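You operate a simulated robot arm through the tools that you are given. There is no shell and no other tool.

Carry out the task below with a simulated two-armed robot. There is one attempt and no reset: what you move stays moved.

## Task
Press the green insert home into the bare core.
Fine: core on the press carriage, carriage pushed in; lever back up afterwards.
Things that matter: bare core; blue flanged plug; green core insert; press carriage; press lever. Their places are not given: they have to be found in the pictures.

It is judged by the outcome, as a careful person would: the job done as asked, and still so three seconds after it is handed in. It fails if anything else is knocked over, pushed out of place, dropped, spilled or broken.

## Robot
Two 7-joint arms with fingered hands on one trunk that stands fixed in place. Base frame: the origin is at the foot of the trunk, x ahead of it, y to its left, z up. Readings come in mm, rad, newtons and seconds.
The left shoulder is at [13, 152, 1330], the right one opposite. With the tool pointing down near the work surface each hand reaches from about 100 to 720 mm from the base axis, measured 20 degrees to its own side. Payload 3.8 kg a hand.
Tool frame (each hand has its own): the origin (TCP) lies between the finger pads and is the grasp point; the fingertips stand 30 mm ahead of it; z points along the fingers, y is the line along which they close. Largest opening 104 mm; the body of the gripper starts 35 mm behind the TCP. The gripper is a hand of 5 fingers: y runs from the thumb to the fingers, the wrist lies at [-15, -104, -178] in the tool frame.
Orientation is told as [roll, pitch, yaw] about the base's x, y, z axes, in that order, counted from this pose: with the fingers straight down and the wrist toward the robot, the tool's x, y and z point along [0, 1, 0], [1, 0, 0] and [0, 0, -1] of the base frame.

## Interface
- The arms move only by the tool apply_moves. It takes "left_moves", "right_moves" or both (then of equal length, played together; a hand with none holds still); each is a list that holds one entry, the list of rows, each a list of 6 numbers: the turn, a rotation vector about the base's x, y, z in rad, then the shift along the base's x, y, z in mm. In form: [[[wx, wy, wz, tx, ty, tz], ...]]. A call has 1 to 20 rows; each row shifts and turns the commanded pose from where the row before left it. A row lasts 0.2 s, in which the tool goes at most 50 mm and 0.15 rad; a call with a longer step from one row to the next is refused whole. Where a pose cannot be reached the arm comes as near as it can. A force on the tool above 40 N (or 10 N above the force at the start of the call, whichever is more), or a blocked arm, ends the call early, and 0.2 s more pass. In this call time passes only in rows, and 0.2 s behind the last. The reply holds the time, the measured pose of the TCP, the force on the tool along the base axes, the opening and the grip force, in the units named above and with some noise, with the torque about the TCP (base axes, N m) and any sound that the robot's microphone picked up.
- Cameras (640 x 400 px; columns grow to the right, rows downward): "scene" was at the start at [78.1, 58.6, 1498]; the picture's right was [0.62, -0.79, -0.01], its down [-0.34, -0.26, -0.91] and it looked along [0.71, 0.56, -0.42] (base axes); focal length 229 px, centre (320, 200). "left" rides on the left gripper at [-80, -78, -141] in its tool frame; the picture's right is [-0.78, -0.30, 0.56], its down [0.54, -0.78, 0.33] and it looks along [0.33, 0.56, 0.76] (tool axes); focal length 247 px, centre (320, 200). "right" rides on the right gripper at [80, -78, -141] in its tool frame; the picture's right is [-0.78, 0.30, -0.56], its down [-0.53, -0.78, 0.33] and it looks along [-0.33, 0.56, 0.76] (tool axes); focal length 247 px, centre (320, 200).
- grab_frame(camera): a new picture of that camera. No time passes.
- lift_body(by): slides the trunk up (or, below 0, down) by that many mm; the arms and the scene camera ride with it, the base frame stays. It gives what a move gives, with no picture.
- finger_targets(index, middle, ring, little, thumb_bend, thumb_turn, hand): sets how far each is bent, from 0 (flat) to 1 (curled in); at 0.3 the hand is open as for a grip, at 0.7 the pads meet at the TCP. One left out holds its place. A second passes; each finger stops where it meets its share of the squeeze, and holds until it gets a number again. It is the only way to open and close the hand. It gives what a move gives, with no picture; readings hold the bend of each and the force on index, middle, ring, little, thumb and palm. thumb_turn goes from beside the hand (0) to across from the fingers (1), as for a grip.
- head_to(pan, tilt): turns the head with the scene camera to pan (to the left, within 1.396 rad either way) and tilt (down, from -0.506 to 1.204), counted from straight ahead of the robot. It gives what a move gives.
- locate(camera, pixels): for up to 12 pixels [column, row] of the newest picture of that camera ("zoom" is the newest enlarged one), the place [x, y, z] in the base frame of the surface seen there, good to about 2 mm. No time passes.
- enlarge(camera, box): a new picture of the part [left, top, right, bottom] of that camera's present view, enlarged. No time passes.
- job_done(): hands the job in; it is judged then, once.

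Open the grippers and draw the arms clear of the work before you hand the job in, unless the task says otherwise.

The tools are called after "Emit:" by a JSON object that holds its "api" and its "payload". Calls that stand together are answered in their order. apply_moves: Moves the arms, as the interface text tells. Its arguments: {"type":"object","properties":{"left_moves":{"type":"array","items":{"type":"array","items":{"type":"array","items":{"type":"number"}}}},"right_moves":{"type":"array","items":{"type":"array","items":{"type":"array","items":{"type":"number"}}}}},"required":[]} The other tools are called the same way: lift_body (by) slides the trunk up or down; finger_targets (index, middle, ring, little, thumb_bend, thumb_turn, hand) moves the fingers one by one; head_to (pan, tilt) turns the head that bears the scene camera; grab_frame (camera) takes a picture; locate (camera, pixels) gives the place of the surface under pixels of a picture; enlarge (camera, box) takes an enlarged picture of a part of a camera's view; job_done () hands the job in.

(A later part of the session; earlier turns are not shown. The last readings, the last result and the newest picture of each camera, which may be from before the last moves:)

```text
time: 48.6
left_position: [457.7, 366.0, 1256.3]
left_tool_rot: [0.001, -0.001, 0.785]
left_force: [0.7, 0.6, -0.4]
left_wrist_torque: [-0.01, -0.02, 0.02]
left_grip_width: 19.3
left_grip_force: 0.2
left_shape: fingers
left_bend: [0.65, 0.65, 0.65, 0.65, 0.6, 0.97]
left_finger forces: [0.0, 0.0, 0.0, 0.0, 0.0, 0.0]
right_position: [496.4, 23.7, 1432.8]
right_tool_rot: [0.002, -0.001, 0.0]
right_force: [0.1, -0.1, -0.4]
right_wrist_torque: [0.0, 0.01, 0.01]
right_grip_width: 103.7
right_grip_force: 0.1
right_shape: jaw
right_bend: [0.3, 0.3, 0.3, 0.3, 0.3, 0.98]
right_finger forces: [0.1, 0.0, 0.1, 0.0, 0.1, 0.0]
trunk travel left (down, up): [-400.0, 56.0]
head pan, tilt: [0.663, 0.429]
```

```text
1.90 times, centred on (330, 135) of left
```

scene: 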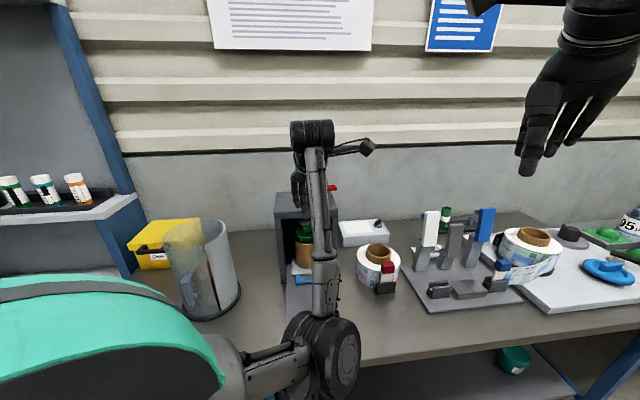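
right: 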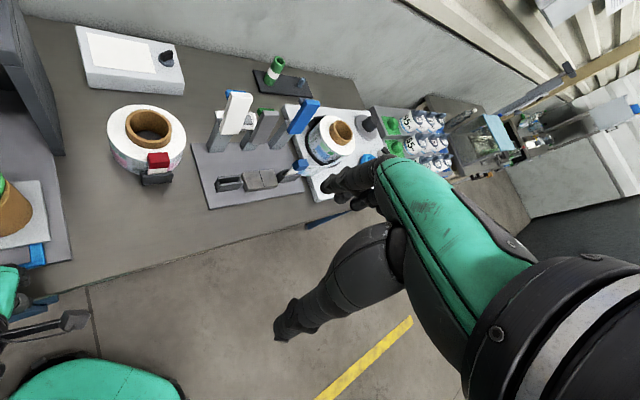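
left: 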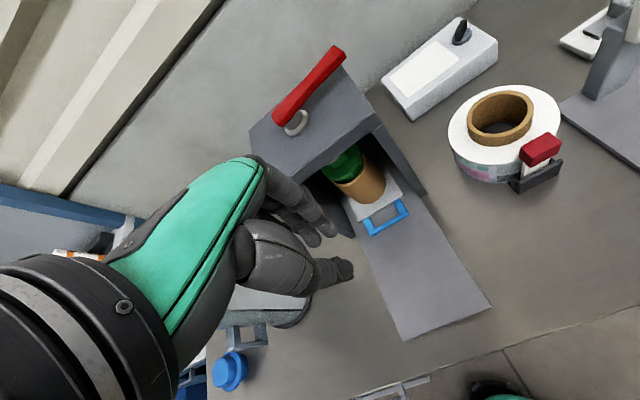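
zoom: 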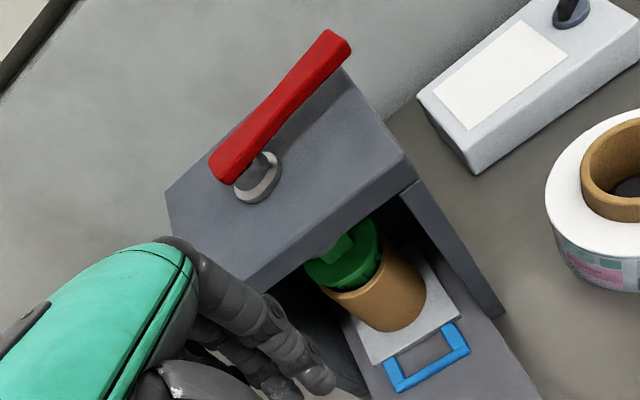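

The elbow is well clear (z≈1200). The lever's bar runs from the hub near (617,550) to its end near (705,481), top z≈1196. I swing the thumb aside, then tilt the hand 30° forward and bring the fingers above the lever.

Emit:
{"api": "finger_targets", "payload": {"hand": "left", "index": 0.6, "middle": 0.6, "ring": 0.6, "little": 0.6, "thumb_bend": 0.2, "thumb_turn": 0.0}}

Emit:
{"api": "apply_moves", "payload": {"left_moves": [[[0.0463, -0.0463, 0, 26.9, 12.7, 2], [0.0463, -0.0463, 0, 26.9, 12.7, 2], [0.0463, -0.0463, 0, 26.9, 12.7, 2], [0.0463, -0.0463, 0, 26.9, 12.7, 0], [0.0463, -0.0463, 0, 26.9, 12.7, 0], [0.0463, -0.0463, 0, 26.9, 12.7, 0], [0.0463, -0.0463, 0, 26.9, 12.7, 0], [0.0463, -0.0463, 0, 26.9, 12.7, 0]]]}}

Emit:
{"api": "grab_frame", "payload": {"camera": "scene"}}

Emit:
{"api": "grab_frame", "payload": {"camera": "left"}}

```text
time: 49.6
left_position: [457.2, 367.9, 1255.8]
left_tool_rot: [-0.003, 0.0, 0.786]
left_force: [-0.5, 0.3, 0.2]
left_wrist_torque: [0.02, 0.0, 0.0]
left_grip_width: 132.2
left_grip_force: 0.2
left_shape: fingers
left_bend: [0.6, 0.6, 0.6, 0.6, 0.2, 0.0]
left_finger forces: [0.0, 0.0, 0.0, 0.0, 0.0, 0.0]
right_position: [496.4, 24.7, 1432.8]
right_tool_rot: [-0.001, 0.0, -0.001]
right_force: [-0.8, -0.2, 0.4]
right_wrist_torque: [0.01, 0.01, 0.0]
right_grip_width: 103.6
right_grip_force: 0.1
right_shape: jaw
right_bend: [0.3, 0.3, 0.3, 0.3, 0.3, 0.98]
right_finger forces: [0.0, 0.1, 0.0, 0.0, 0.1, 0.1]
trunk travel left (down, up): [-400.0, 56.0]
head pan, tilt: [0.663, 0.429]
```

```text
time: 51.4
left_position: [674.8, 470.3, 1260.9]
left_tool_rot: [0.0, -0.523, 0.783]
left_force: [-0.2, -0.7, 0.2]
left_wrist_torque: [0.02, 0.02, -0.04]
left_grip_width: 132.4
left_grip_force: 0.1
left_shape: fingers
left_bend: [0.6, 0.6, 0.6, 0.6, 0.2, 0.0]
left_finger forces: [0.1, 0.0, 0.0, 0.1, 0.0, 0.0]
right_position: [498.4, 24.9, 1431.3]
right_tool_rot: [-0.002, 0.0, 0.001]
right_force: [0.2, 0.5, 0.1]
right_wrist_torque: [0.03, 0.02, -0.06]
right_grip_width: 103.6
right_grip_force: 0.1
right_shape: jaw
right_bend: [0.3, 0.3, 0.3, 0.3, 0.3, 0.98]
right_finger forces: [0.0, 0.1, 0.1, 0.1, 0.1, 0.0]
trunk travel left (down, up): [-400.0, 56.0]
head pan, tilt: [0.663, 0.429]
```

```text
taken
```

scene: 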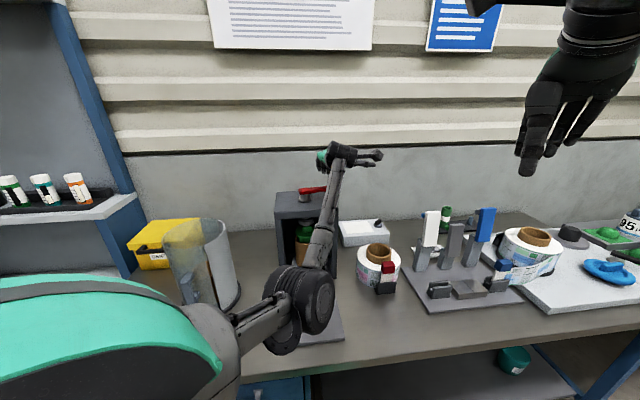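

```text
taken
```

left: 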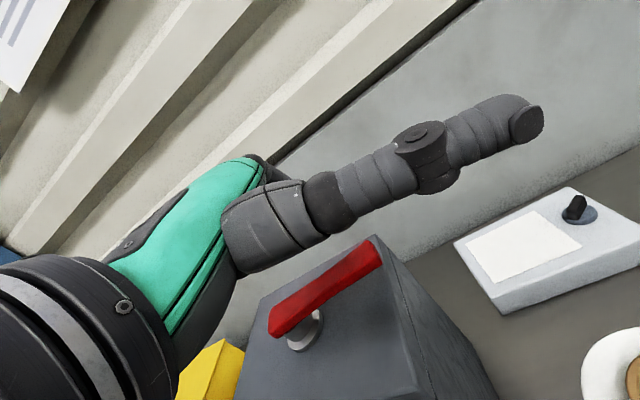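

The thumb now lies beside the hand, and the lever is visible at left (325,290). I check the elbow's clearance and enlarge the scene view of hand and lever.

Emit:
{"api": "locate", "payload": {"camera": "scene", "pixels": [[318, 300], [285, 330], [325, 245], [335, 180], [345, 155], [370, 155], [375, 163], [322, 158]]}}

Emit:
{"api": "enlarge", "payload": {"camera": "scene", "box": [270, 120, 400, 240]}}

Emit:
{"api": "locate", "payload": {"camera": "left", "pixels": [[283, 318], [300, 300], [320, 285], [345, 268], [370, 250], [380, 262], [305, 330], [345, 282], [520, 110], [430, 180], [240, 170], [275, 220]]}}

```text
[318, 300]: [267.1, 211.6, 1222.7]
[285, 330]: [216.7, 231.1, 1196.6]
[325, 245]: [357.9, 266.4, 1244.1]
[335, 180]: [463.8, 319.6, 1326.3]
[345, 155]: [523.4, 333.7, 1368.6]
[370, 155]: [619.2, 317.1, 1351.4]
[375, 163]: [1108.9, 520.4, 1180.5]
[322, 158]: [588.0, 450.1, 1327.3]
```

```text
3.33 times, centred on (335, 180) of scene
```

zoom: 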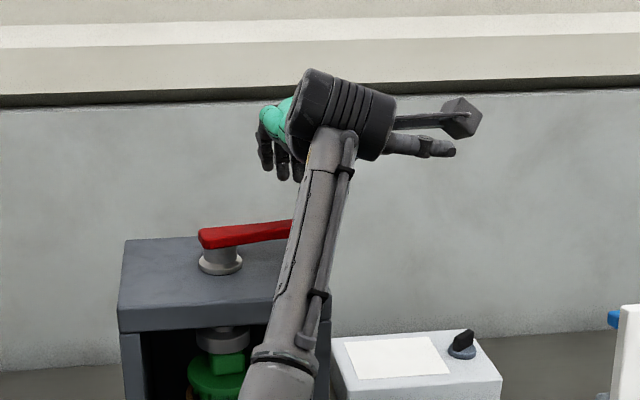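

```text
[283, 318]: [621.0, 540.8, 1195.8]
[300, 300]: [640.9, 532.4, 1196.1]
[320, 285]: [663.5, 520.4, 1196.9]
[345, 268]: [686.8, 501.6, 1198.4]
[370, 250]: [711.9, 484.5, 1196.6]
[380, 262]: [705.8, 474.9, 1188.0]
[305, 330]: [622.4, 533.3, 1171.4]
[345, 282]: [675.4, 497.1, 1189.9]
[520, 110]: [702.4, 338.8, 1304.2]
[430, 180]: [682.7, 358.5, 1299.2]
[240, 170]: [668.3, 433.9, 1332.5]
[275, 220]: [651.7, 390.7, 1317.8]
```

I locate the visible fingertips in this enlargement (at (265,160), (283,170), (298,175)).

Emit:
{"api": "locate", "payload": {"camera": "zoom", "pixels": [[265, 165], [282, 175], [297, 178], [263, 145], [280, 155], [275, 115], [290, 100], [420, 148], [450, 152], [215, 238], [280, 228], [460, 118]]}}

```text
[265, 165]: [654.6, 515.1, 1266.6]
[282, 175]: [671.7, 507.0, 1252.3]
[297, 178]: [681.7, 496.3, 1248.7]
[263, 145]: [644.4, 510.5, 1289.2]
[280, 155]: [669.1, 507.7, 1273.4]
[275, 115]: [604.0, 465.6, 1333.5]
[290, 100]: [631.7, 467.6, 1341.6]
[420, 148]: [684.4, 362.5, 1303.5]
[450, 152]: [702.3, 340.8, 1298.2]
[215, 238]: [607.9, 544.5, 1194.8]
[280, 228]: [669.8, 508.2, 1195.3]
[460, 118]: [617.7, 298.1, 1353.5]
```

The fingertips (s≈827–833, t≈99–131) sit right above the bar, about 50 mm up. I lower 40 mm and then approach in small steps.

Emit:
{"api": "apply_moves", "payload": {"left_moves": [[[0, 0, 0, 0, 0, -12], [0, 0, 0, 0, 0, -12], [0, 0, 0, 0, 0, -10], [0, 0, 0, 0, 0, -4]]]}}

Emit:
{"api": "enlarge", "payload": {"camera": "scene", "box": [270, 130, 380, 240]}}

Emit:
{"api": "grab_frame", "payload": {"camera": "left"}}

```text
time: 52.4
left_position: [673.8, 467.6, 1223.5]
left_tool_rot: [-0.002, -0.522, 0.786]
left_force: [0.5, -0.1, -0.9]
left_wrist_torque: [-0.06, -0.04, 0.01]
left_grip_width: 132.4
left_grip_force: 0.1
left_shape: fingers
left_bend: [0.6, 0.6, 0.6, 0.6, 0.2, 0.0]
left_finger forces: [0.0, 0.1, 0.1, 0.1, 0.0, 0.1]
right_position: [496.9, 24.0, 1432.5]
right_tool_rot: [0.0, 0.0, 0.0]
right_force: [-0.1, 0.2, 0.3]
right_wrist_torque: [0.02, 0.0, 0.0]
right_grip_width: 103.8
right_grip_force: 0.1
right_shape: jaw
right_bend: [0.3, 0.3, 0.3, 0.3, 0.3, 0.98]
right_finger forces: [0.1, 0.1, 0.0, 0.1, 0.0, 0.1]
trunk travel left (down, up): [-400.0, 56.0]
head pan, tilt: [0.663, 0.429]
```

```text
3.64 times, centred on (325, 185) of scene
```

zoom: 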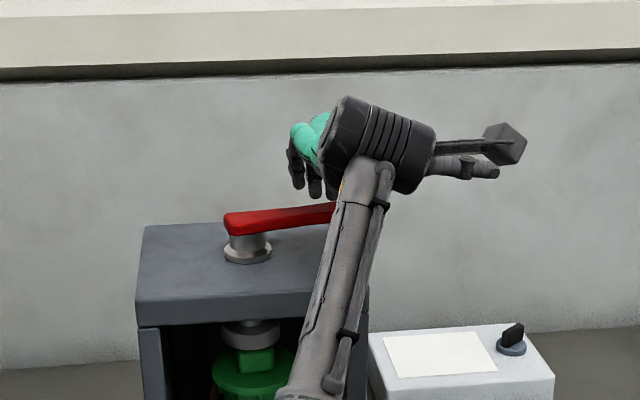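

```text
taken
```

left: 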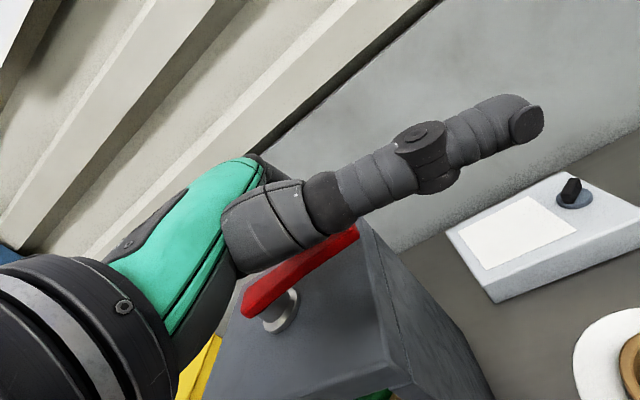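

Still no contact. I keep lowering in 3 mm steps until the fingers meet the bar.

Emit:
{"api": "apply_moves", "payload": {"left_moves": [[[0, 0, 0, 0, 0, -4], [0, 0, 0, 0, 0, -3], [0, 0, 0, 0, 0, -3], [0, 0, 0, 0, 0, -3]]]}}

Emit:
{"api": "enlarge", "payload": {"camera": "scene", "box": [290, 150, 360, 240]}}

```text
time: 53.4
left_position: [672.7, 467.6, 1213.8]
left_tool_rot: [-0.003, -0.53, 0.785]
left_force: [-1.5, -1.2, 8.2]
left_wrist_torque: [0.29, -0.12, 0.03]
left_grip_width: 132.5
left_grip_force: 4.4
left_shape: fingers
left_bend: [0.6, 0.58, 0.6, 0.6, 0.2, 0.0]
left_finger forces: [0.4, 8.9, 0.1, 0.1, 0.0, 0.1]
right_position: [494.0, 23.9, 1433.5]
right_tool_rot: [0.004, -0.002, -0.001]
right_force: [0.8, 0.5, -0.3]
right_wrist_torque: [0.02, -0.03, -0.04]
right_grip_width: 103.6
right_grip_force: 0.0
right_shape: jaw
right_bend: [0.3, 0.3, 0.3, 0.3, 0.3, 0.98]
right_finger forces: [0.0, 0.0, 0.0, 0.0, 0.0, 0.0]
trunk travel left (down, up): [-400.0, 56.0]
head pan, tilt: [0.663, 0.429]
```

```text
4.44 times, centred on (325, 195) of scene
```

zoom: 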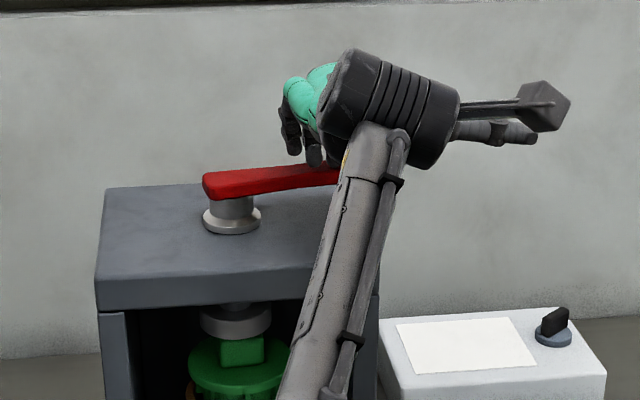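

Contact: the middle finger presses with 8.9 N. I press further down in 2 mm steps and watch force and lever.

Emit:
{"api": "apply_moves", "payload": {"left_moves": [[[0, 0, 0, 0, 0, -2], [0, 0, 0, 0, 0, -2], [0, 0, 0, 0, 0, -2], [0, 0, 0, 0, 0, -2]]]}}

Emit:
{"api": "enlarge", "payload": {"camera": "scene", "box": [290, 150, 360, 240]}}

Emit:
{"api": "grab_frame", "payload": {"camera": "left"}}

```text
time: 54.4
left_position: [669.9, 466.7, 1210.8]
left_tool_rot: [-0.005, -0.537, 0.787]
left_force: [-2.0, -3.2, 27.5]
left_wrist_torque: [0.83, -0.47, -0.01]
left_grip_width: 133.5
left_grip_force: 13.1
left_shape: fingers
left_bend: [0.58, 0.54, 0.6, 0.6, 0.2, 0.0]
left_finger forces: [3.3, 23.1, 0.3, 0.0, 0.0, 0.0]
right_position: [491.5, 19.6, 1435.6]
right_tool_rot: [0.005, -0.005, -0.001]
right_force: [0.5, -0.2, -0.2]
right_wrist_torque: [0.02, -0.03, -0.02]
right_grip_width: 103.6
right_grip_force: 0.1
right_shape: jaw
right_bend: [0.3, 0.3, 0.3, 0.3, 0.3, 0.98]
right_finger forces: [0.1, 0.0, 0.0, 0.0, 0.1, 0.1]
trunk travel left (down, up): [-400.0, 56.0]
head pan, tilt: [0.663, 0.429]
```

```text
4.44 times, centred on (325, 195) of scene
```

zoom: 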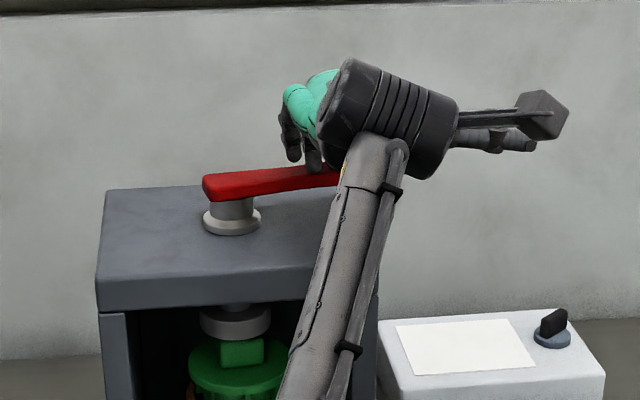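

```text
taken
```

left: 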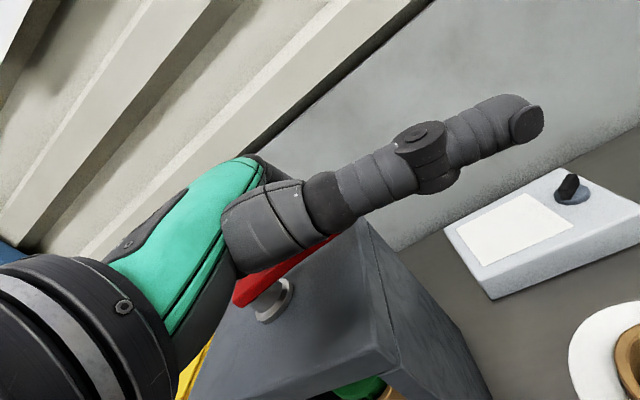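

Force is 27.5 N but the lever hardly seems to move. I locate bar and ram points now to see whether anything has shifted.

Emit:
{"api": "locate", "payload": {"camera": "zoom", "pixels": [[210, 178], [250, 175], [290, 170], [325, 172], [235, 200], [235, 330], [325, 182], [215, 195], [240, 352], [315, 160]]}}

Emit:
{"api": "enlarge", "payload": {"camera": "scene", "box": [300, 170, 345, 205]}}

```text
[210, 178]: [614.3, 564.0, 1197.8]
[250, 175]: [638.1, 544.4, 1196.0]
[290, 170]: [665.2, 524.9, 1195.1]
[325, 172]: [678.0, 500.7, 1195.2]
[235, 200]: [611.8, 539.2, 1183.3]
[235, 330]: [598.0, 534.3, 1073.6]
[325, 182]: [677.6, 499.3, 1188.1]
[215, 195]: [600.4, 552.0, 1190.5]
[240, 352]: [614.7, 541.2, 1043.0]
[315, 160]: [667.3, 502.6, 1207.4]
```

```text
11.43 times, centred on (322, 188) of scene
```

zoom: 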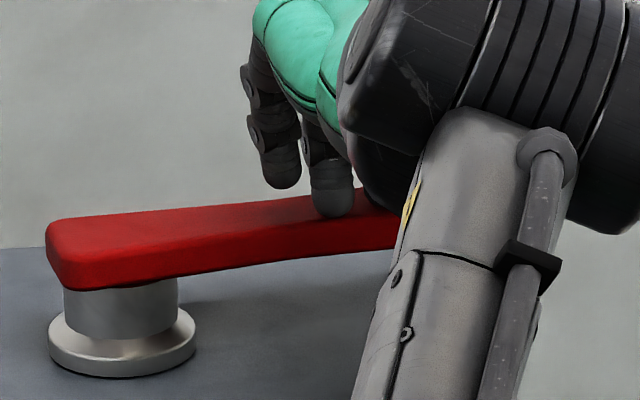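

The bar is still at z≈1195–1198. I press a bit harder, 2 mm steps, to see whether the lever yields.

Emit:
{"api": "apply_moves", "payload": {"left_moves": [[[0, 0, 0, 0, 0, -2], [0, 0, 0, 0, 0, -2], [0, 0, 0, 0, 0, -2], [0, 0, 0, 0, 0, -2]]]}}

Emit:
{"api": "enlarge", "payload": {"camera": "scene", "box": [300, 170, 345, 205]}}

```text
time: 55.4
left_position: [669.3, 464.8, 1210.7]
left_tool_rot: [-0.012, -0.551, 0.79]
left_force: [-1.9, -7.0, 38.3]
left_wrist_torque: [1.33, -0.62, 0.06]
left_grip_width: 134.3
left_grip_force: 19.1
left_shape: fingers
left_bend: [0.57, 0.53, 0.59, 0.6, 0.2, 0.0]
left_finger forces: [4.9, 27.0, 6.4, 0.0, 0.0, 0.0]
right_position: [488.0, 17.4, 1434.1]
right_tool_rot: [0.004, -0.005, 0.0]
right_force: [0.5, 0.9, 0.2]
right_wrist_torque: [0.02, -0.03, 0.02]
right_grip_width: 103.5
right_grip_force: 0.0
right_shape: jaw
right_bend: [0.3, 0.3, 0.3, 0.3, 0.3, 0.98]
right_finger forces: [0.0, 0.0, 0.0, 0.0, 0.0, 0.1]
trunk travel left (down, up): [-400.0, 56.0]
head pan, tilt: [0.663, 0.429]
```

```text
11.43 times, centred on (322, 188) of scene
```

zoom: 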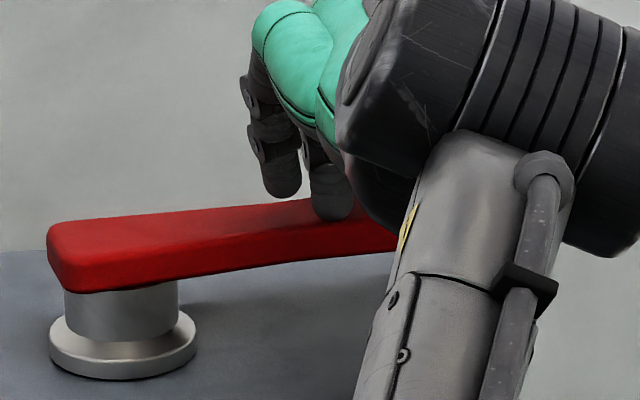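

At 38 N straight down the lever does not yield at all, so it may turn about its vertical post instead. I take the load off and raise the hand 25 mm.

Emit:
{"api": "apply_moves", "payload": {"left_moves": [[[0, 0, 0, 0, 0, 6], [0, 0, 0, 0, 0, 8], [0, 0, 0, 0, 0, 12], [0, 0, 0, 0, 0, 12]]]}}

Emit:
{"api": "enlarge", "payload": {"camera": "scene", "box": [280, 160, 350, 260]}}

```text
time: 56.4
left_position: [673.4, 468.6, 1230.2]
left_tool_rot: [-0.001, -0.521, 0.786]
left_force: [0.2, 0.0, 0.9]
left_wrist_torque: [0.0, 0.0, 0.0]
left_grip_width: 132.6
left_grip_force: 0.0
left_shape: fingers
left_bend: [0.6, 0.6, 0.6, 0.6, 0.2, 0.0]
left_finger forces: [0.0, 0.0, 0.1, 0.0, 0.0, 0.0]
right_position: [496.2, 24.2, 1431.9]
right_tool_rot: [0.001, -0.001, -0.001]
right_force: [-0.9, 0.5, -0.5]
right_wrist_torque: [-0.02, 0.01, 0.0]
right_grip_width: 103.4
right_grip_force: 0.0
right_shape: jaw
right_bend: [0.3, 0.3, 0.3, 0.3, 0.3, 0.98]
right_finger forces: [0.1, 0.1, 0.1, 0.1, 0.1, 0.0]
trunk travel left (down, up): [-400.0, 56.0]
head pan, tilt: [0.663, 0.429]
```

```text
4.00 times, centred on (315, 210) of scene
```

zoom: 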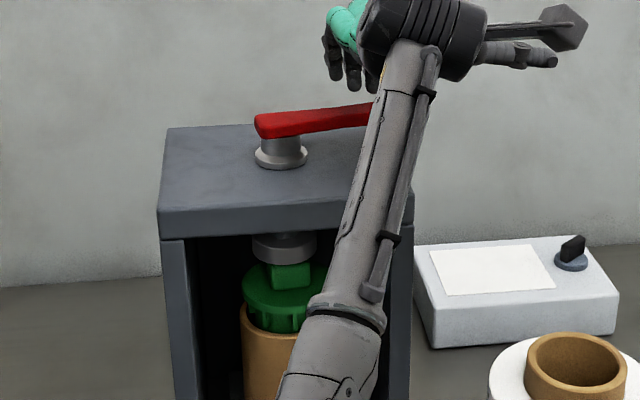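

I'll try turning it: move the fingers 34 mm beyond the bar and lower them behind it, so the pads can pull the lever toward the front.

Emit:
{"api": "apply_moves", "payload": {"left_moves": [[[0, 0, 0, 12, 12, 2], [0, 0, 0, 12, 12, 0], [0, 0, 0, 2, 2, -8], [0, 0, 0, 0, 0, -10], [0, 0, 0, 0, 0, -10], [0, 0, 0, 0, 0, -10], [0, 0, 0, 0, 0, -6]]]}}

Emit:
{"api": "enlarge", "payload": {"camera": "scene", "box": [280, 150, 370, 240]}}

Emit:
{"api": "grab_frame", "payload": {"camera": "left"}}

```text
time: 58.0
left_position: [698.4, 494.3, 1190.4]
left_tool_rot: [-0.001, -0.526, 0.784]
left_force: [-0.6, 1.1, 0.4]
left_wrist_torque: [0.0, 0.01, 0.0]
left_grip_width: 132.6
left_grip_force: 0.1
left_shape: fingers
left_bend: [0.6, 0.6, 0.6, 0.6, 0.2, 0.0]
left_finger forces: [0.5, 0.1, 0.0, 0.0, 0.0, 0.0]
right_position: [495.8, 24.7, 1432.1]
right_tool_rot: [0.0, -0.001, -0.002]
right_force: [0.5, -0.3, 0.5]
right_wrist_torque: [-0.02, 0.01, 0.0]
right_grip_width: 103.7
right_grip_force: 0.2
right_shape: jaw
right_bend: [0.3, 0.3, 0.3, 0.3, 0.3, 0.98]
right_finger forces: [0.1, 0.1, 0.0, 0.0, 0.0, 0.0]
trunk travel left (down, up): [-400.0, 56.0]
head pan, tilt: [0.663, 0.429]
```

```text
4.44 times, centred on (325, 195) of scene
```

zoom: 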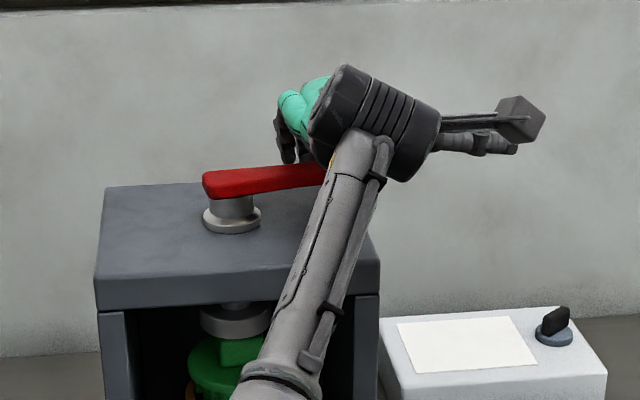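

```text
taken
```

left: 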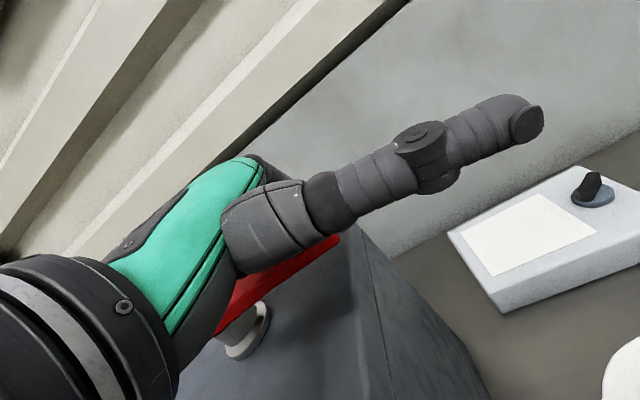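

The fingers are now behind the bar with a light 0.5 N touch on the index. I pull gently toward the front in small steps.

Emit:
{"api": "apply_moves", "payload": {"left_moves": [[[0, 0, 0, -2, -2, 0], [0, 0, 0, -2, -2, 0], [0, 0, 0, -2, -2, 0], [0, 0, 0, -2, -2, 0]]]}}

Emit:
{"api": "enlarge", "payload": {"camera": "scene", "box": [280, 150, 370, 240]}}

```text
time: 59.0
left_position: [691.9, 486.1, 1189.6]
left_tool_rot: [0.0, -0.524, 0.783]
left_force: [1.2, 0.2, 0.7]
left_wrist_torque: [-0.03, 0.01, 0.04]
left_grip_width: 132.4
left_grip_force: 0.7
left_shape: fingers
left_bend: [0.6, 0.6, 0.6, 0.6, 0.2, 0.0]
left_finger forces: [0.4, 0.0, 0.0, 0.2, 0.0, 0.0]
right_position: [496.2, 24.5, 1432.6]
right_tool_rot: [-0.001, -0.001, -0.001]
right_force: [0.3, -0.1, -0.2]
right_wrist_torque: [0.0, 0.0, 0.0]
right_grip_width: 103.4
right_grip_force: 0.1
right_shape: jaw
right_bend: [0.3, 0.3, 0.3, 0.3, 0.3, 0.98]
right_finger forces: [0.0, 0.1, 0.0, 0.0, 0.1, 0.0]
trunk travel left (down, up): [-400.0, 56.0]
head pan, tilt: [0.663, 0.429]
```

```text
4.44 times, centred on (325, 195) of scene
```

zoom: 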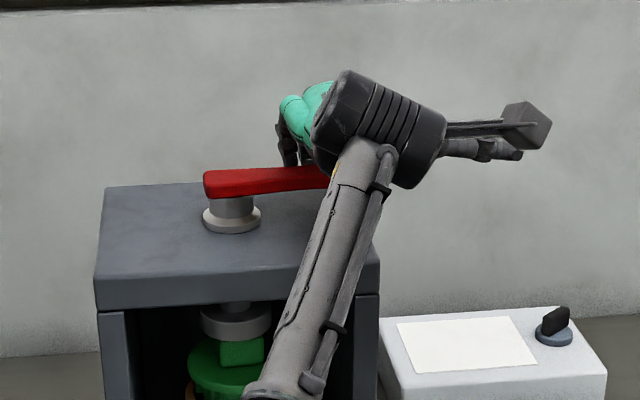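

The bar seems to be turning toward the front with almost no force (~1 N). I locate bar points to confirm the rotation.

Emit:
{"api": "locate", "payload": {"camera": "zoom", "pixels": [[215, 175], [250, 173], [290, 170], [322, 168], [230, 195], [320, 187], [235, 330], [240, 352]]}}

```text
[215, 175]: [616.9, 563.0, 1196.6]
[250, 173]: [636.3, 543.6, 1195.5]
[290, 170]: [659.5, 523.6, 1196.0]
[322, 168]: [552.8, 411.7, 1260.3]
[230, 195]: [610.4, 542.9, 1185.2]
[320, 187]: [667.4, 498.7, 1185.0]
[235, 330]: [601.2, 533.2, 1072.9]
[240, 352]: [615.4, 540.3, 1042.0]
```

The bar's heading went from about −37.5° to −43°, so the lever turns about its vertical post. I continue pulling along the arc around the post at (620,550), turning the hand with it.

Emit:
{"api": "apply_moves", "payload": {"left_moves": [[[0, 0, -0.08, -5.3, -5.5, 0], [0, 0, -0.08, -5.8, -5.2, 0], [0, 0, -0.08, -6.0, -4.5, 0], [0, 0, -0.08, -6.6, -4.1, 0]]]}}

Emit:
{"api": "enlarge", "payload": {"camera": "scene", "box": [270, 150, 370, 260]}}

Emit:
{"api": "grab_frame", "payload": {"camera": "left"}}

```text
time: 60.0
left_position: [666.3, 466.4, 1190.8]
left_tool_rot: [-0.003, -0.523, 0.465]
left_force: [1.2, 0.5, 0.1]
left_wrist_torque: [-0.01, 0.01, 0.02]
left_grip_width: 132.7
left_grip_force: 0.0
left_shape: fingers
left_bend: [0.6, 0.6, 0.6, 0.6, 0.2, 0.0]
left_finger forces: [0.5, 0.0, 0.0, 0.3, 0.0, 0.0]
right_position: [497.5, 24.9, 1433.1]
right_tool_rot: [0.001, -0.001, 0.002]
right_force: [-0.6, 0.6, 0.7]
right_wrist_torque: [-0.03, 0.02, 0.04]
right_grip_width: 103.7
right_grip_force: 0.1
right_shape: jaw
right_bend: [0.3, 0.3, 0.3, 0.3, 0.3, 0.98]
right_finger forces: [0.0, 0.0, 0.0, 0.0, 0.0, 0.0]
trunk travel left (down, up): [-400.0, 56.0]
head pan, tilt: [0.663, 0.429]
```

```text
3.64 times, centred on (320, 205) of scene
```

zoom: 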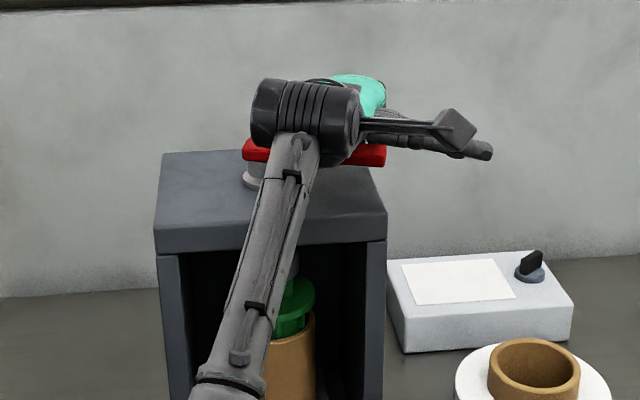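

```text
taken
```

left: 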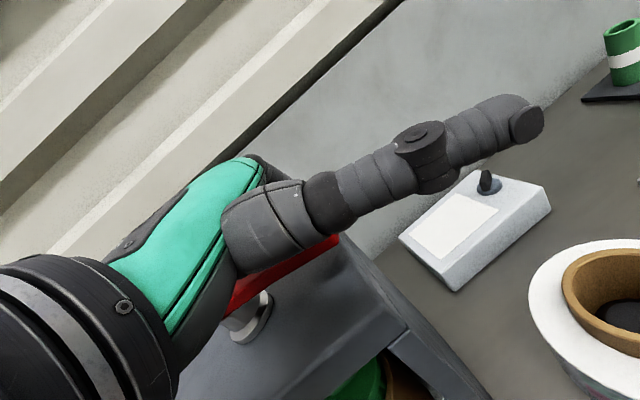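

The lever follows the hand with about 1 N. I continue along the arc and watch the ram.

Emit:
{"api": "apply_moves", "payload": {"left_moves": [[[0, 0, -0.08, -6.8, -3.6, 0], [0, 0, -0.08, -7.1, -3.1, 0], [0, 0, -0.08, -7.3, -2.4, 0], [0, 0, -0.08, -7.5, -1.9, 0], [0, 0, -0.08, -7.4, -1.2, 0]]]}}

Emit:
{"api": "enlarge", "payload": {"camera": "scene", "box": [260, 150, 370, 270]}}

Emit:
{"api": "grab_frame", "payload": {"camera": "left"}}

```text
time: 61.2
left_position: [630.9, 454.1, 1189.4]
left_tool_rot: [-0.001, -0.524, 0.064]
left_force: [-0.2, -0.1, 0.2]
left_wrist_torque: [-0.01, -0.01, 0.04]
left_grip_width: 132.5
left_grip_force: 0.4
left_shape: fingers
left_bend: [0.6, 0.6, 0.6, 0.6, 0.2, 0.0]
left_finger forces: [0.4, 0.0, 0.1, 0.1, 0.1, 0.0]
right_position: [495.1, 24.1, 1432.4]
right_tool_rot: [0.0, 0.001, -0.001]
right_force: [0.5, -0.7, 0.0]
right_wrist_torque: [0.0, 0.01, 0.02]
right_grip_width: 103.7
right_grip_force: 0.0
right_shape: jaw
right_bend: [0.3, 0.3, 0.3, 0.3, 0.3, 0.98]
right_finger forces: [0.1, 0.0, 0.0, 0.2, 0.0, 0.0]
trunk travel left (down, up): [-400.0, 56.0]
head pan, tilt: [0.663, 0.429]
```

```text
3.33 times, centred on (315, 210) of scene
```

zoom: 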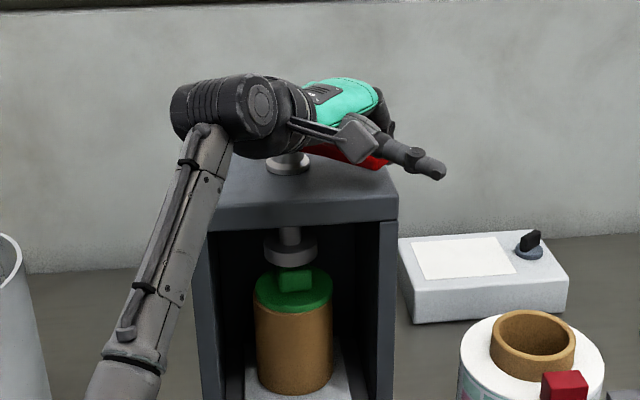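

```text
taken
```

left: 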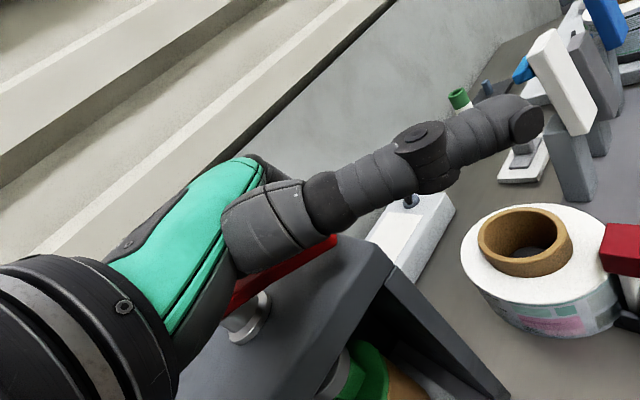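

The ram rod now shows below the top plate and the green flange has sunk toward the core rim. I enlarge to see how far the insert has gone.

Emit:
{"api": "enlarge", "payload": {"camera": "scene", "box": [285, 210, 340, 270]}}

Emit:
{"api": "locate", "payload": {"camera": "zoom", "pixels": [[300, 130], [300, 165], [275, 235], [290, 270], [275, 275], [300, 290], [230, 240], [385, 225], [300, 310], [230, 275], [380, 260], [300, 200]]}}

```text
6.67 times, centred on (312, 240) of scene
```

zoom: 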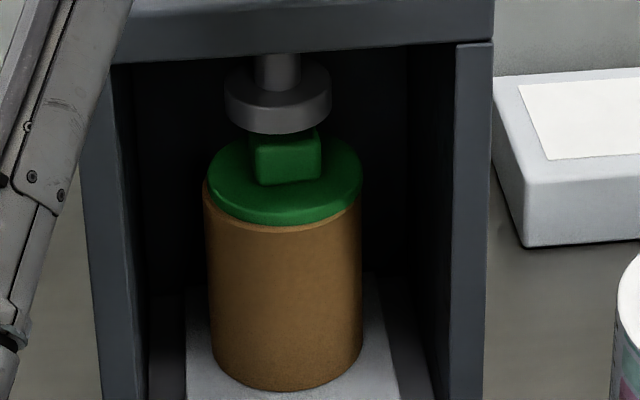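

```text
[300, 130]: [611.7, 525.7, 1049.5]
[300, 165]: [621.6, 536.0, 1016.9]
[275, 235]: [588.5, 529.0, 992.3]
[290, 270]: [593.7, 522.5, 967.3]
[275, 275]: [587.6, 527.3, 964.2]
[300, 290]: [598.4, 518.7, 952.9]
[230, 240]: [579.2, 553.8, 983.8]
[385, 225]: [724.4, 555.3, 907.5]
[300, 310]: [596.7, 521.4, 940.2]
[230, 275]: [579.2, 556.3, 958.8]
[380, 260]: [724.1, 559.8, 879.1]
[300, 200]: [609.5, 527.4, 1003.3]
```

The flange top now reads z≈1003 and the rim about 994, so the insert looks nearly or fully home. I zoom further on the joint.

Emit:
{"api": "enlarge", "payload": {"camera": "scene", "box": [298, 216, 330, 250]}}

Emit:
{"api": "locate", "payload": {"camera": "zoom", "pixels": [[270, 130], [310, 120], [270, 165], [300, 180], [270, 220], [330, 215], [200, 210], [225, 260], [290, 275], [370, 240], [280, 290], [300, 262]]}}

```text
11.76 times, centred on (314, 233) of scene
```

zoom: 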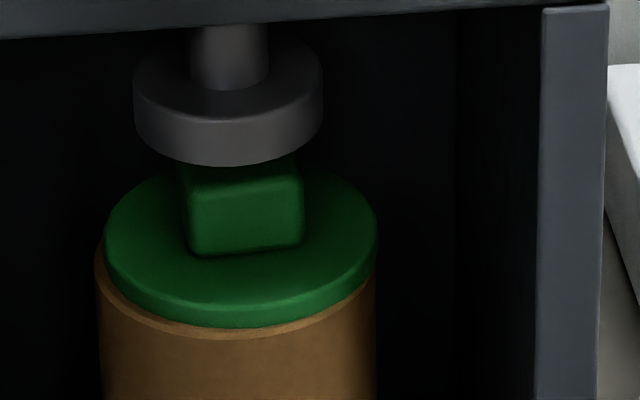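

```text
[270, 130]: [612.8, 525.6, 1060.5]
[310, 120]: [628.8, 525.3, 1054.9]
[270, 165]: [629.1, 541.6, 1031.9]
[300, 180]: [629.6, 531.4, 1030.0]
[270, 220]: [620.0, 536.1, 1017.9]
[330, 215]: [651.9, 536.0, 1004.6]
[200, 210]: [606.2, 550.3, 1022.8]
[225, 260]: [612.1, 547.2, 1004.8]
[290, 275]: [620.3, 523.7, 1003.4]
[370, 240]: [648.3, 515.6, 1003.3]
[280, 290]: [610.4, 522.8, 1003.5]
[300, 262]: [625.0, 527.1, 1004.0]
```

The flange looks flush on the rim, though the ram seems a bit above the knob. I locate the ram's lower edge precisely.

Emit:
{"api": "locate", "payload": {"camera": "zoom", "pixels": [[230, 160], [230, 155], [200, 155], [260, 158], [160, 140], [310, 135], [230, 120], [240, 172], [250, 180], [230, 328], [180, 320], [300, 322]]}}

Emit:
{"api": "enlarge", "payload": {"camera": "scene", "box": [300, 180, 380, 240]}}

```text
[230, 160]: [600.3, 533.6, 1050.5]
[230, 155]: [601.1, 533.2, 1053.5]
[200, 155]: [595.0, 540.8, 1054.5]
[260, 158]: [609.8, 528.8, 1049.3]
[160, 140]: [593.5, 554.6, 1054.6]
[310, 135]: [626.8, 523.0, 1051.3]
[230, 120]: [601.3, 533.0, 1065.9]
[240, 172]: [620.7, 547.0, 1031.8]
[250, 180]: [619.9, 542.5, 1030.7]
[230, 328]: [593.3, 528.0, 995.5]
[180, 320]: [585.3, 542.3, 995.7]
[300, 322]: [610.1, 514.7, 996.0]
```

```text
6.67 times, centred on (340, 210) of scene
```

zoom: 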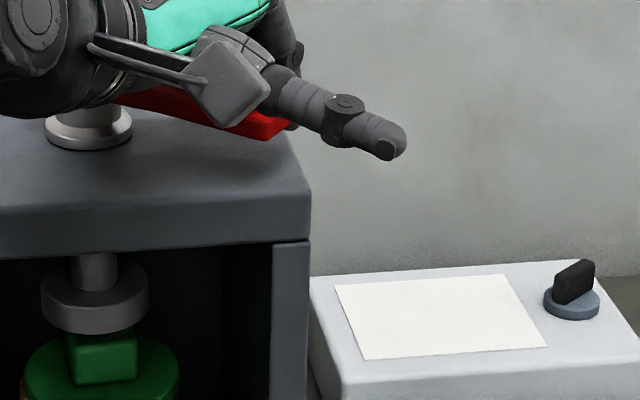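

The ram is at z≈1049, about 18 mm above the knob, with the lever half-way through its swing. I keep turning so the ram drives fully down onto the knob and confirms the insert is home.

Emit:
{"api": "apply_moves", "payload": {"left_moves": [[[0, 0, -0.08, -7.7, -0.7, 0], [0, 0, -0.08, -7.8, 0, 0], [0, 0, -0.08, -7.7, 0.5, 0], [0, 0, -0.08, -7.6, 1.2, 0], [0, 0, -0.08, -7.3, 1.8, 0]]]}}

Emit:
{"api": "enlarge", "payload": {"camera": "scene", "box": [260, 160, 370, 270]}}

Emit:
{"api": "enlarge", "payload": {"camera": "scene", "box": [298, 212, 330, 246]}}

Emit:
{"api": "grab_frame", "payload": {"camera": "left"}}

```text
time: 62.4
left_position: [592.3, 458.9, 1189.2]
left_tool_rot: [-0.002, -0.523, -0.334]
left_force: [0.4, 0.3, 0.6]
left_wrist_torque: [0.0, 0.03, 0.03]
left_grip_width: 132.5
left_grip_force: 0.9
left_shape: fingers
left_bend: [0.6, 0.6, 0.6, 0.6, 0.2, 0.0]
left_finger forces: [0.5, 0.0, 0.0, 0.2, 0.0, 0.1]
right_position: [496.6, 24.3, 1432.9]
right_tool_rot: [-0.001, -0.001, -0.002]
right_force: [-0.7, -0.7, 0.1]
right_wrist_torque: [-0.04, -0.04, 0.03]
right_grip_width: 103.5
right_grip_force: 0.0
right_shape: jaw
right_bend: [0.3, 0.3, 0.3, 0.3, 0.3, 0.98]
right_finger forces: [0.0, 0.1, 0.0, 0.0, 0.0, 0.1]
trunk travel left (down, up): [-400.0, 56.0]
head pan, tilt: [0.663, 0.429]
```

```text
3.64 times, centred on (315, 215) of scene
```

zoom: 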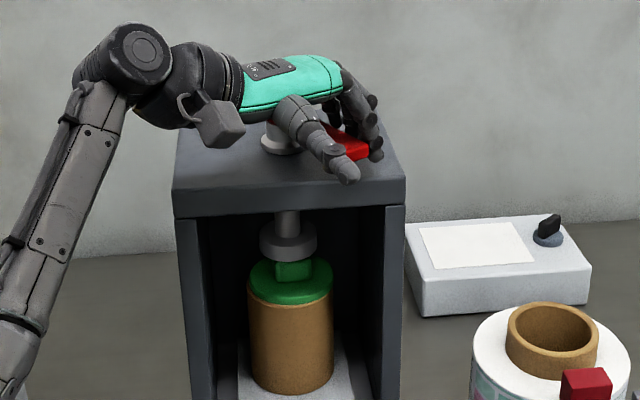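

```text
11.76 times, centred on (314, 229) of scene
```

zoom: 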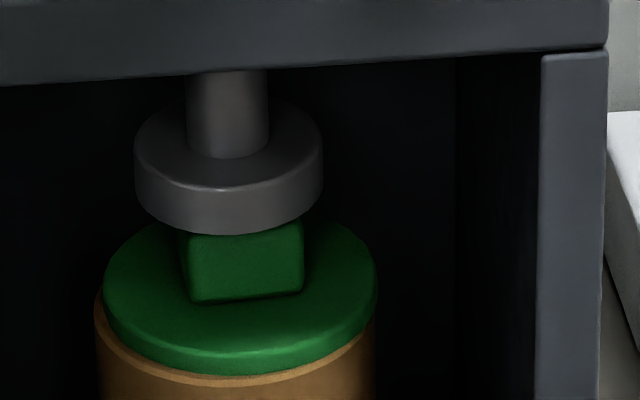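

```text
taken
```

left: 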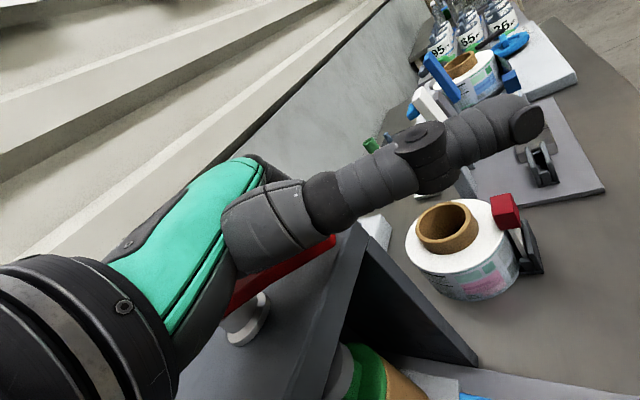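

The ram has come down further and is nearly on the knob. I locate ram edge, knob, flange and rim.

Emit:
{"api": "locate", "payload": {"camera": "zoom", "pixels": [[230, 228], [200, 224], [290, 215], [240, 243], [280, 236], [230, 260], [290, 320], [200, 320], [330, 290], [240, 377], [180, 368], [280, 340]]}}

```text
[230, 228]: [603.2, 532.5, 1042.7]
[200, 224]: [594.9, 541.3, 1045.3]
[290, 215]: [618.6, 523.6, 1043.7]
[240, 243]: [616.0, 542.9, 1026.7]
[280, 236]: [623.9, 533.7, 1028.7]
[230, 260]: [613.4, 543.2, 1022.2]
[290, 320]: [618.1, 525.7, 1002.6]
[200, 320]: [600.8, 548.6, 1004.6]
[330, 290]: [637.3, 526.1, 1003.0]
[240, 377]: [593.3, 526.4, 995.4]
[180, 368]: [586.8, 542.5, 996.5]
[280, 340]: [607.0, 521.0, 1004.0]
```

Ram edge is at z≈1041, knob top ≈1030. I continue the swing.

Emit:
{"api": "apply_moves", "payload": {"left_moves": [[[0, 0, -0.08, -7.4, 2.4, 0], [0, 0, -0.08, -7.1, 2.9, 0], [0, 0, -0.08, -6.9, 3.6, 0], [0, 0, -0.08, -6.5, 4.0, 0]]]}}

Emit:
{"api": "enlarge", "payload": {"camera": "scene", "box": [260, 160, 370, 270]}}

Emit:
{"api": "enlarge", "payload": {"camera": "scene", "box": [298, 212, 330, 246]}}

```text
time: 63.4
left_position: [565.8, 471.0, 1189.5]
left_tool_rot: [-0.002, -0.524, -0.657]
left_force: [0.2, -0.5, 0.4]
left_wrist_torque: [-0.01, 0.01, 0.01]
left_grip_width: 132.7
left_grip_force: 0.4
left_shape: fingers
left_bend: [0.6, 0.6, 0.6, 0.6, 0.2, 0.0]
left_finger forces: [0.6, 0.1, 0.0, 0.0, 0.0, 0.1]
right_position: [496.9, 24.2, 1432.0]
right_tool_rot: [-0.001, -0.001, -0.001]
right_force: [0.2, 0.4, -0.4]
right_wrist_torque: [-0.03, 0.06, -0.01]
right_grip_width: 103.7
right_grip_force: 0.0
right_shape: jaw
right_bend: [0.3, 0.3, 0.3, 0.3, 0.3, 0.98]
right_finger forces: [0.0, 0.0, 0.0, 0.0, 0.0, 0.0]
trunk travel left (down, up): [-400.0, 56.0]
head pan, tilt: [0.663, 0.429]
```

```text
3.64 times, centred on (315, 215) of scene
```

zoom: 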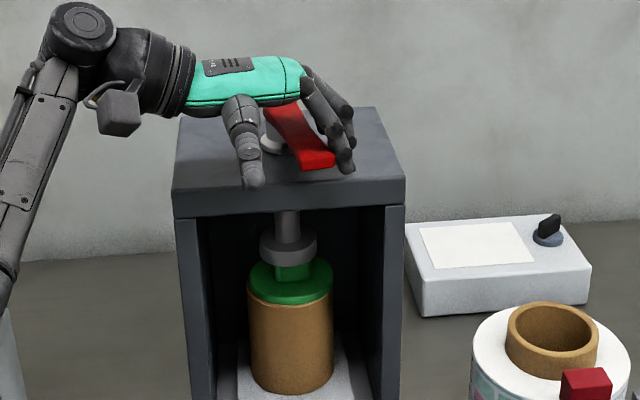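

```text
11.76 times, centred on (314, 229) of scene
```

zoom: 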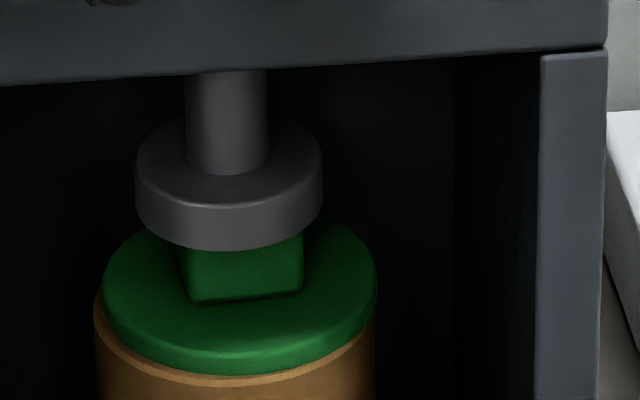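

The ram continues down and the flange looks flush. I check the whole scene for arm clearance near the bin before the last part of the swing.

Emit:
{"api": "grab_frame", "payload": {"camera": "scene"}}

Emit:
{"api": "locate", "payload": {"camera": "scene", "pixels": [[255, 260], [262, 230], [270, 200], [250, 290], [240, 320], [285, 172], [225, 340], [262, 245]]}}

```text
taken
```

scene: 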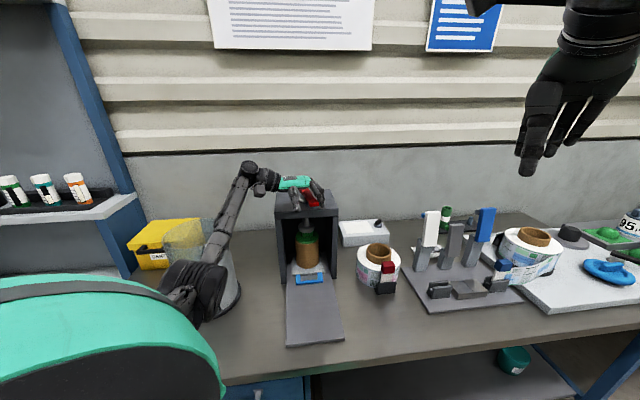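

```text
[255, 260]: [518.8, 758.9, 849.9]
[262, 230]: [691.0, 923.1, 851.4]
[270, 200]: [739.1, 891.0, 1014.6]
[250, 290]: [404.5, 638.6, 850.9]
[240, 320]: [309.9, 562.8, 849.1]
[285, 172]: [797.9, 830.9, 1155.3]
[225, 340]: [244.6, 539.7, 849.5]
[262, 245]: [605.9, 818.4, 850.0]
```

Emit:
{"api": "locate", "payload": {"camera": "scene", "pixels": [[222, 232], [215, 250], [235, 200], [250, 172], [205, 290], [185, 275], [190, 310], [200, 262], [232, 255], [222, 300]]}}

Emit:
{"api": "enlarge", "payload": {"camera": "scene", "box": [140, 150, 280, 340]}}

```text
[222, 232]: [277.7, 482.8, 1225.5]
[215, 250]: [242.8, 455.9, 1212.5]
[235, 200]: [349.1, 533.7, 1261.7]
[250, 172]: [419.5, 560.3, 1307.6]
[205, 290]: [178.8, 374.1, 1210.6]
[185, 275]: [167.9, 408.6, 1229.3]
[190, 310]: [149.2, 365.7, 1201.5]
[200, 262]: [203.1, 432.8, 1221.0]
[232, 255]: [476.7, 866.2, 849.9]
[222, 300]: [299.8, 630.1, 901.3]
```

```text
2.11 times, centred on (210, 245) of scene
```

zoom: 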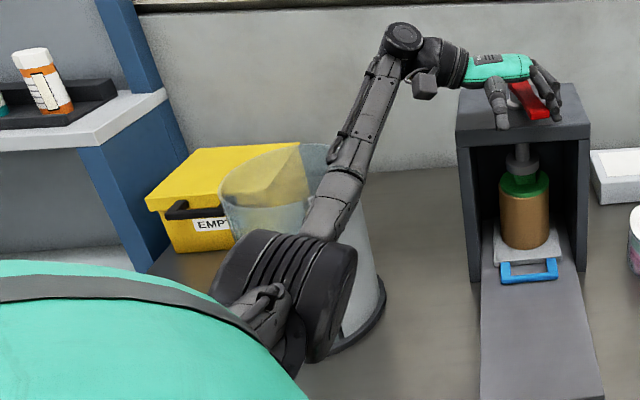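

The forearm is at z≥1200, well above the bin rim (~1117). I continue the swing for the last part, checking force.

Emit:
{"api": "apply_moves", "payload": {"left_moves": [[[0, 0, -0.08, -6.2, 4.6, 0], [0, 0, -0.08, -5.9, 5.1, 0], [0, 0, -0.08, -5.4, 5.5, 0]]]}}

Emit:
{"api": "enlarge", "payload": {"camera": "scene", "box": [260, 160, 370, 270]}}

Emit:
{"api": "enlarge", "payload": {"camera": "scene", "box": [298, 212, 330, 246]}}

Emit:
{"api": "locate", "payload": {"camera": "zoom", "pixels": [[230, 252], [200, 248], [290, 240], [250, 265], [280, 260], [230, 275], [290, 320], [200, 320], [330, 290], [240, 377], [180, 368], [280, 340]]}}

```text
time: 64.2
left_position: [549.2, 485.0, 1191.1]
left_tool_rot: [-0.002, -0.524, -0.895]
left_force: [3.0, -0.5, 0.0]
left_wrist_torque: [0.02, -0.01, 0.07]
left_grip_width: 133.5
left_grip_force: 0.8
left_shape: fingers
left_bend: [0.58, 0.6, 0.6, 0.6, 0.2, 0.0]
left_finger forces: [2.4, 0.0, 0.0, 0.1, 0.0, 0.1]
right_position: [497.2, 24.3, 1431.9]
right_tool_rot: [0.0, 0.001, 0.001]
right_force: [0.2, -0.2, -0.5]
right_wrist_torque: [0.02, -0.01, 0.01]
right_grip_width: 104.0
right_grip_force: 0.1
right_shape: jaw
right_bend: [0.3, 0.3, 0.3, 0.3, 0.3, 0.98]
right_finger forces: [0.1, 0.0, 0.1, 0.0, 0.0, 0.0]
trunk travel left (down, up): [-400.0, 56.0]
head pan, tilt: [0.663, 0.429]
```

```text
3.64 times, centred on (315, 215) of scene
```

zoom: 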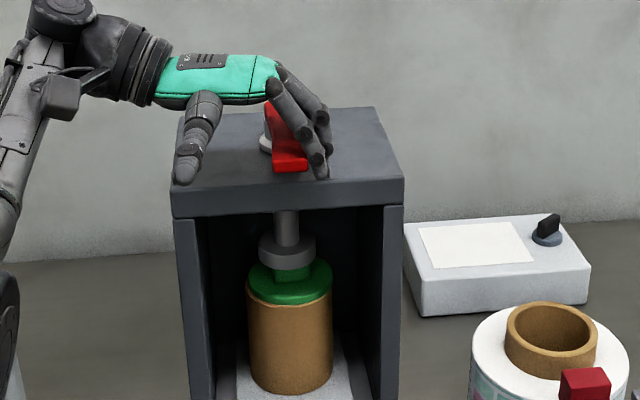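

```text
11.76 times, centred on (314, 229) of scene
```

zoom: 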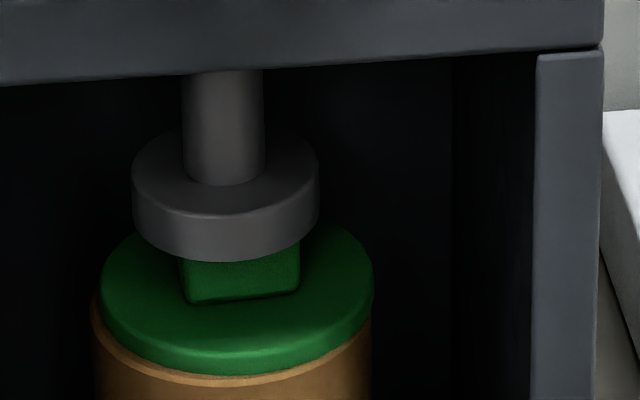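

```text
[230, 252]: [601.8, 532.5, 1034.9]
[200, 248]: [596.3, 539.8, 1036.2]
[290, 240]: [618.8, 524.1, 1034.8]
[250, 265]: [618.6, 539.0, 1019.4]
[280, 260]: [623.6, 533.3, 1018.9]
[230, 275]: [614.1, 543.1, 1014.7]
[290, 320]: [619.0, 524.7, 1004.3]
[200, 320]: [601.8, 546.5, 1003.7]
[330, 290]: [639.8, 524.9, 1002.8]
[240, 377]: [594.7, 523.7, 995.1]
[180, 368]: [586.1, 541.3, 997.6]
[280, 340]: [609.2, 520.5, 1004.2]
```

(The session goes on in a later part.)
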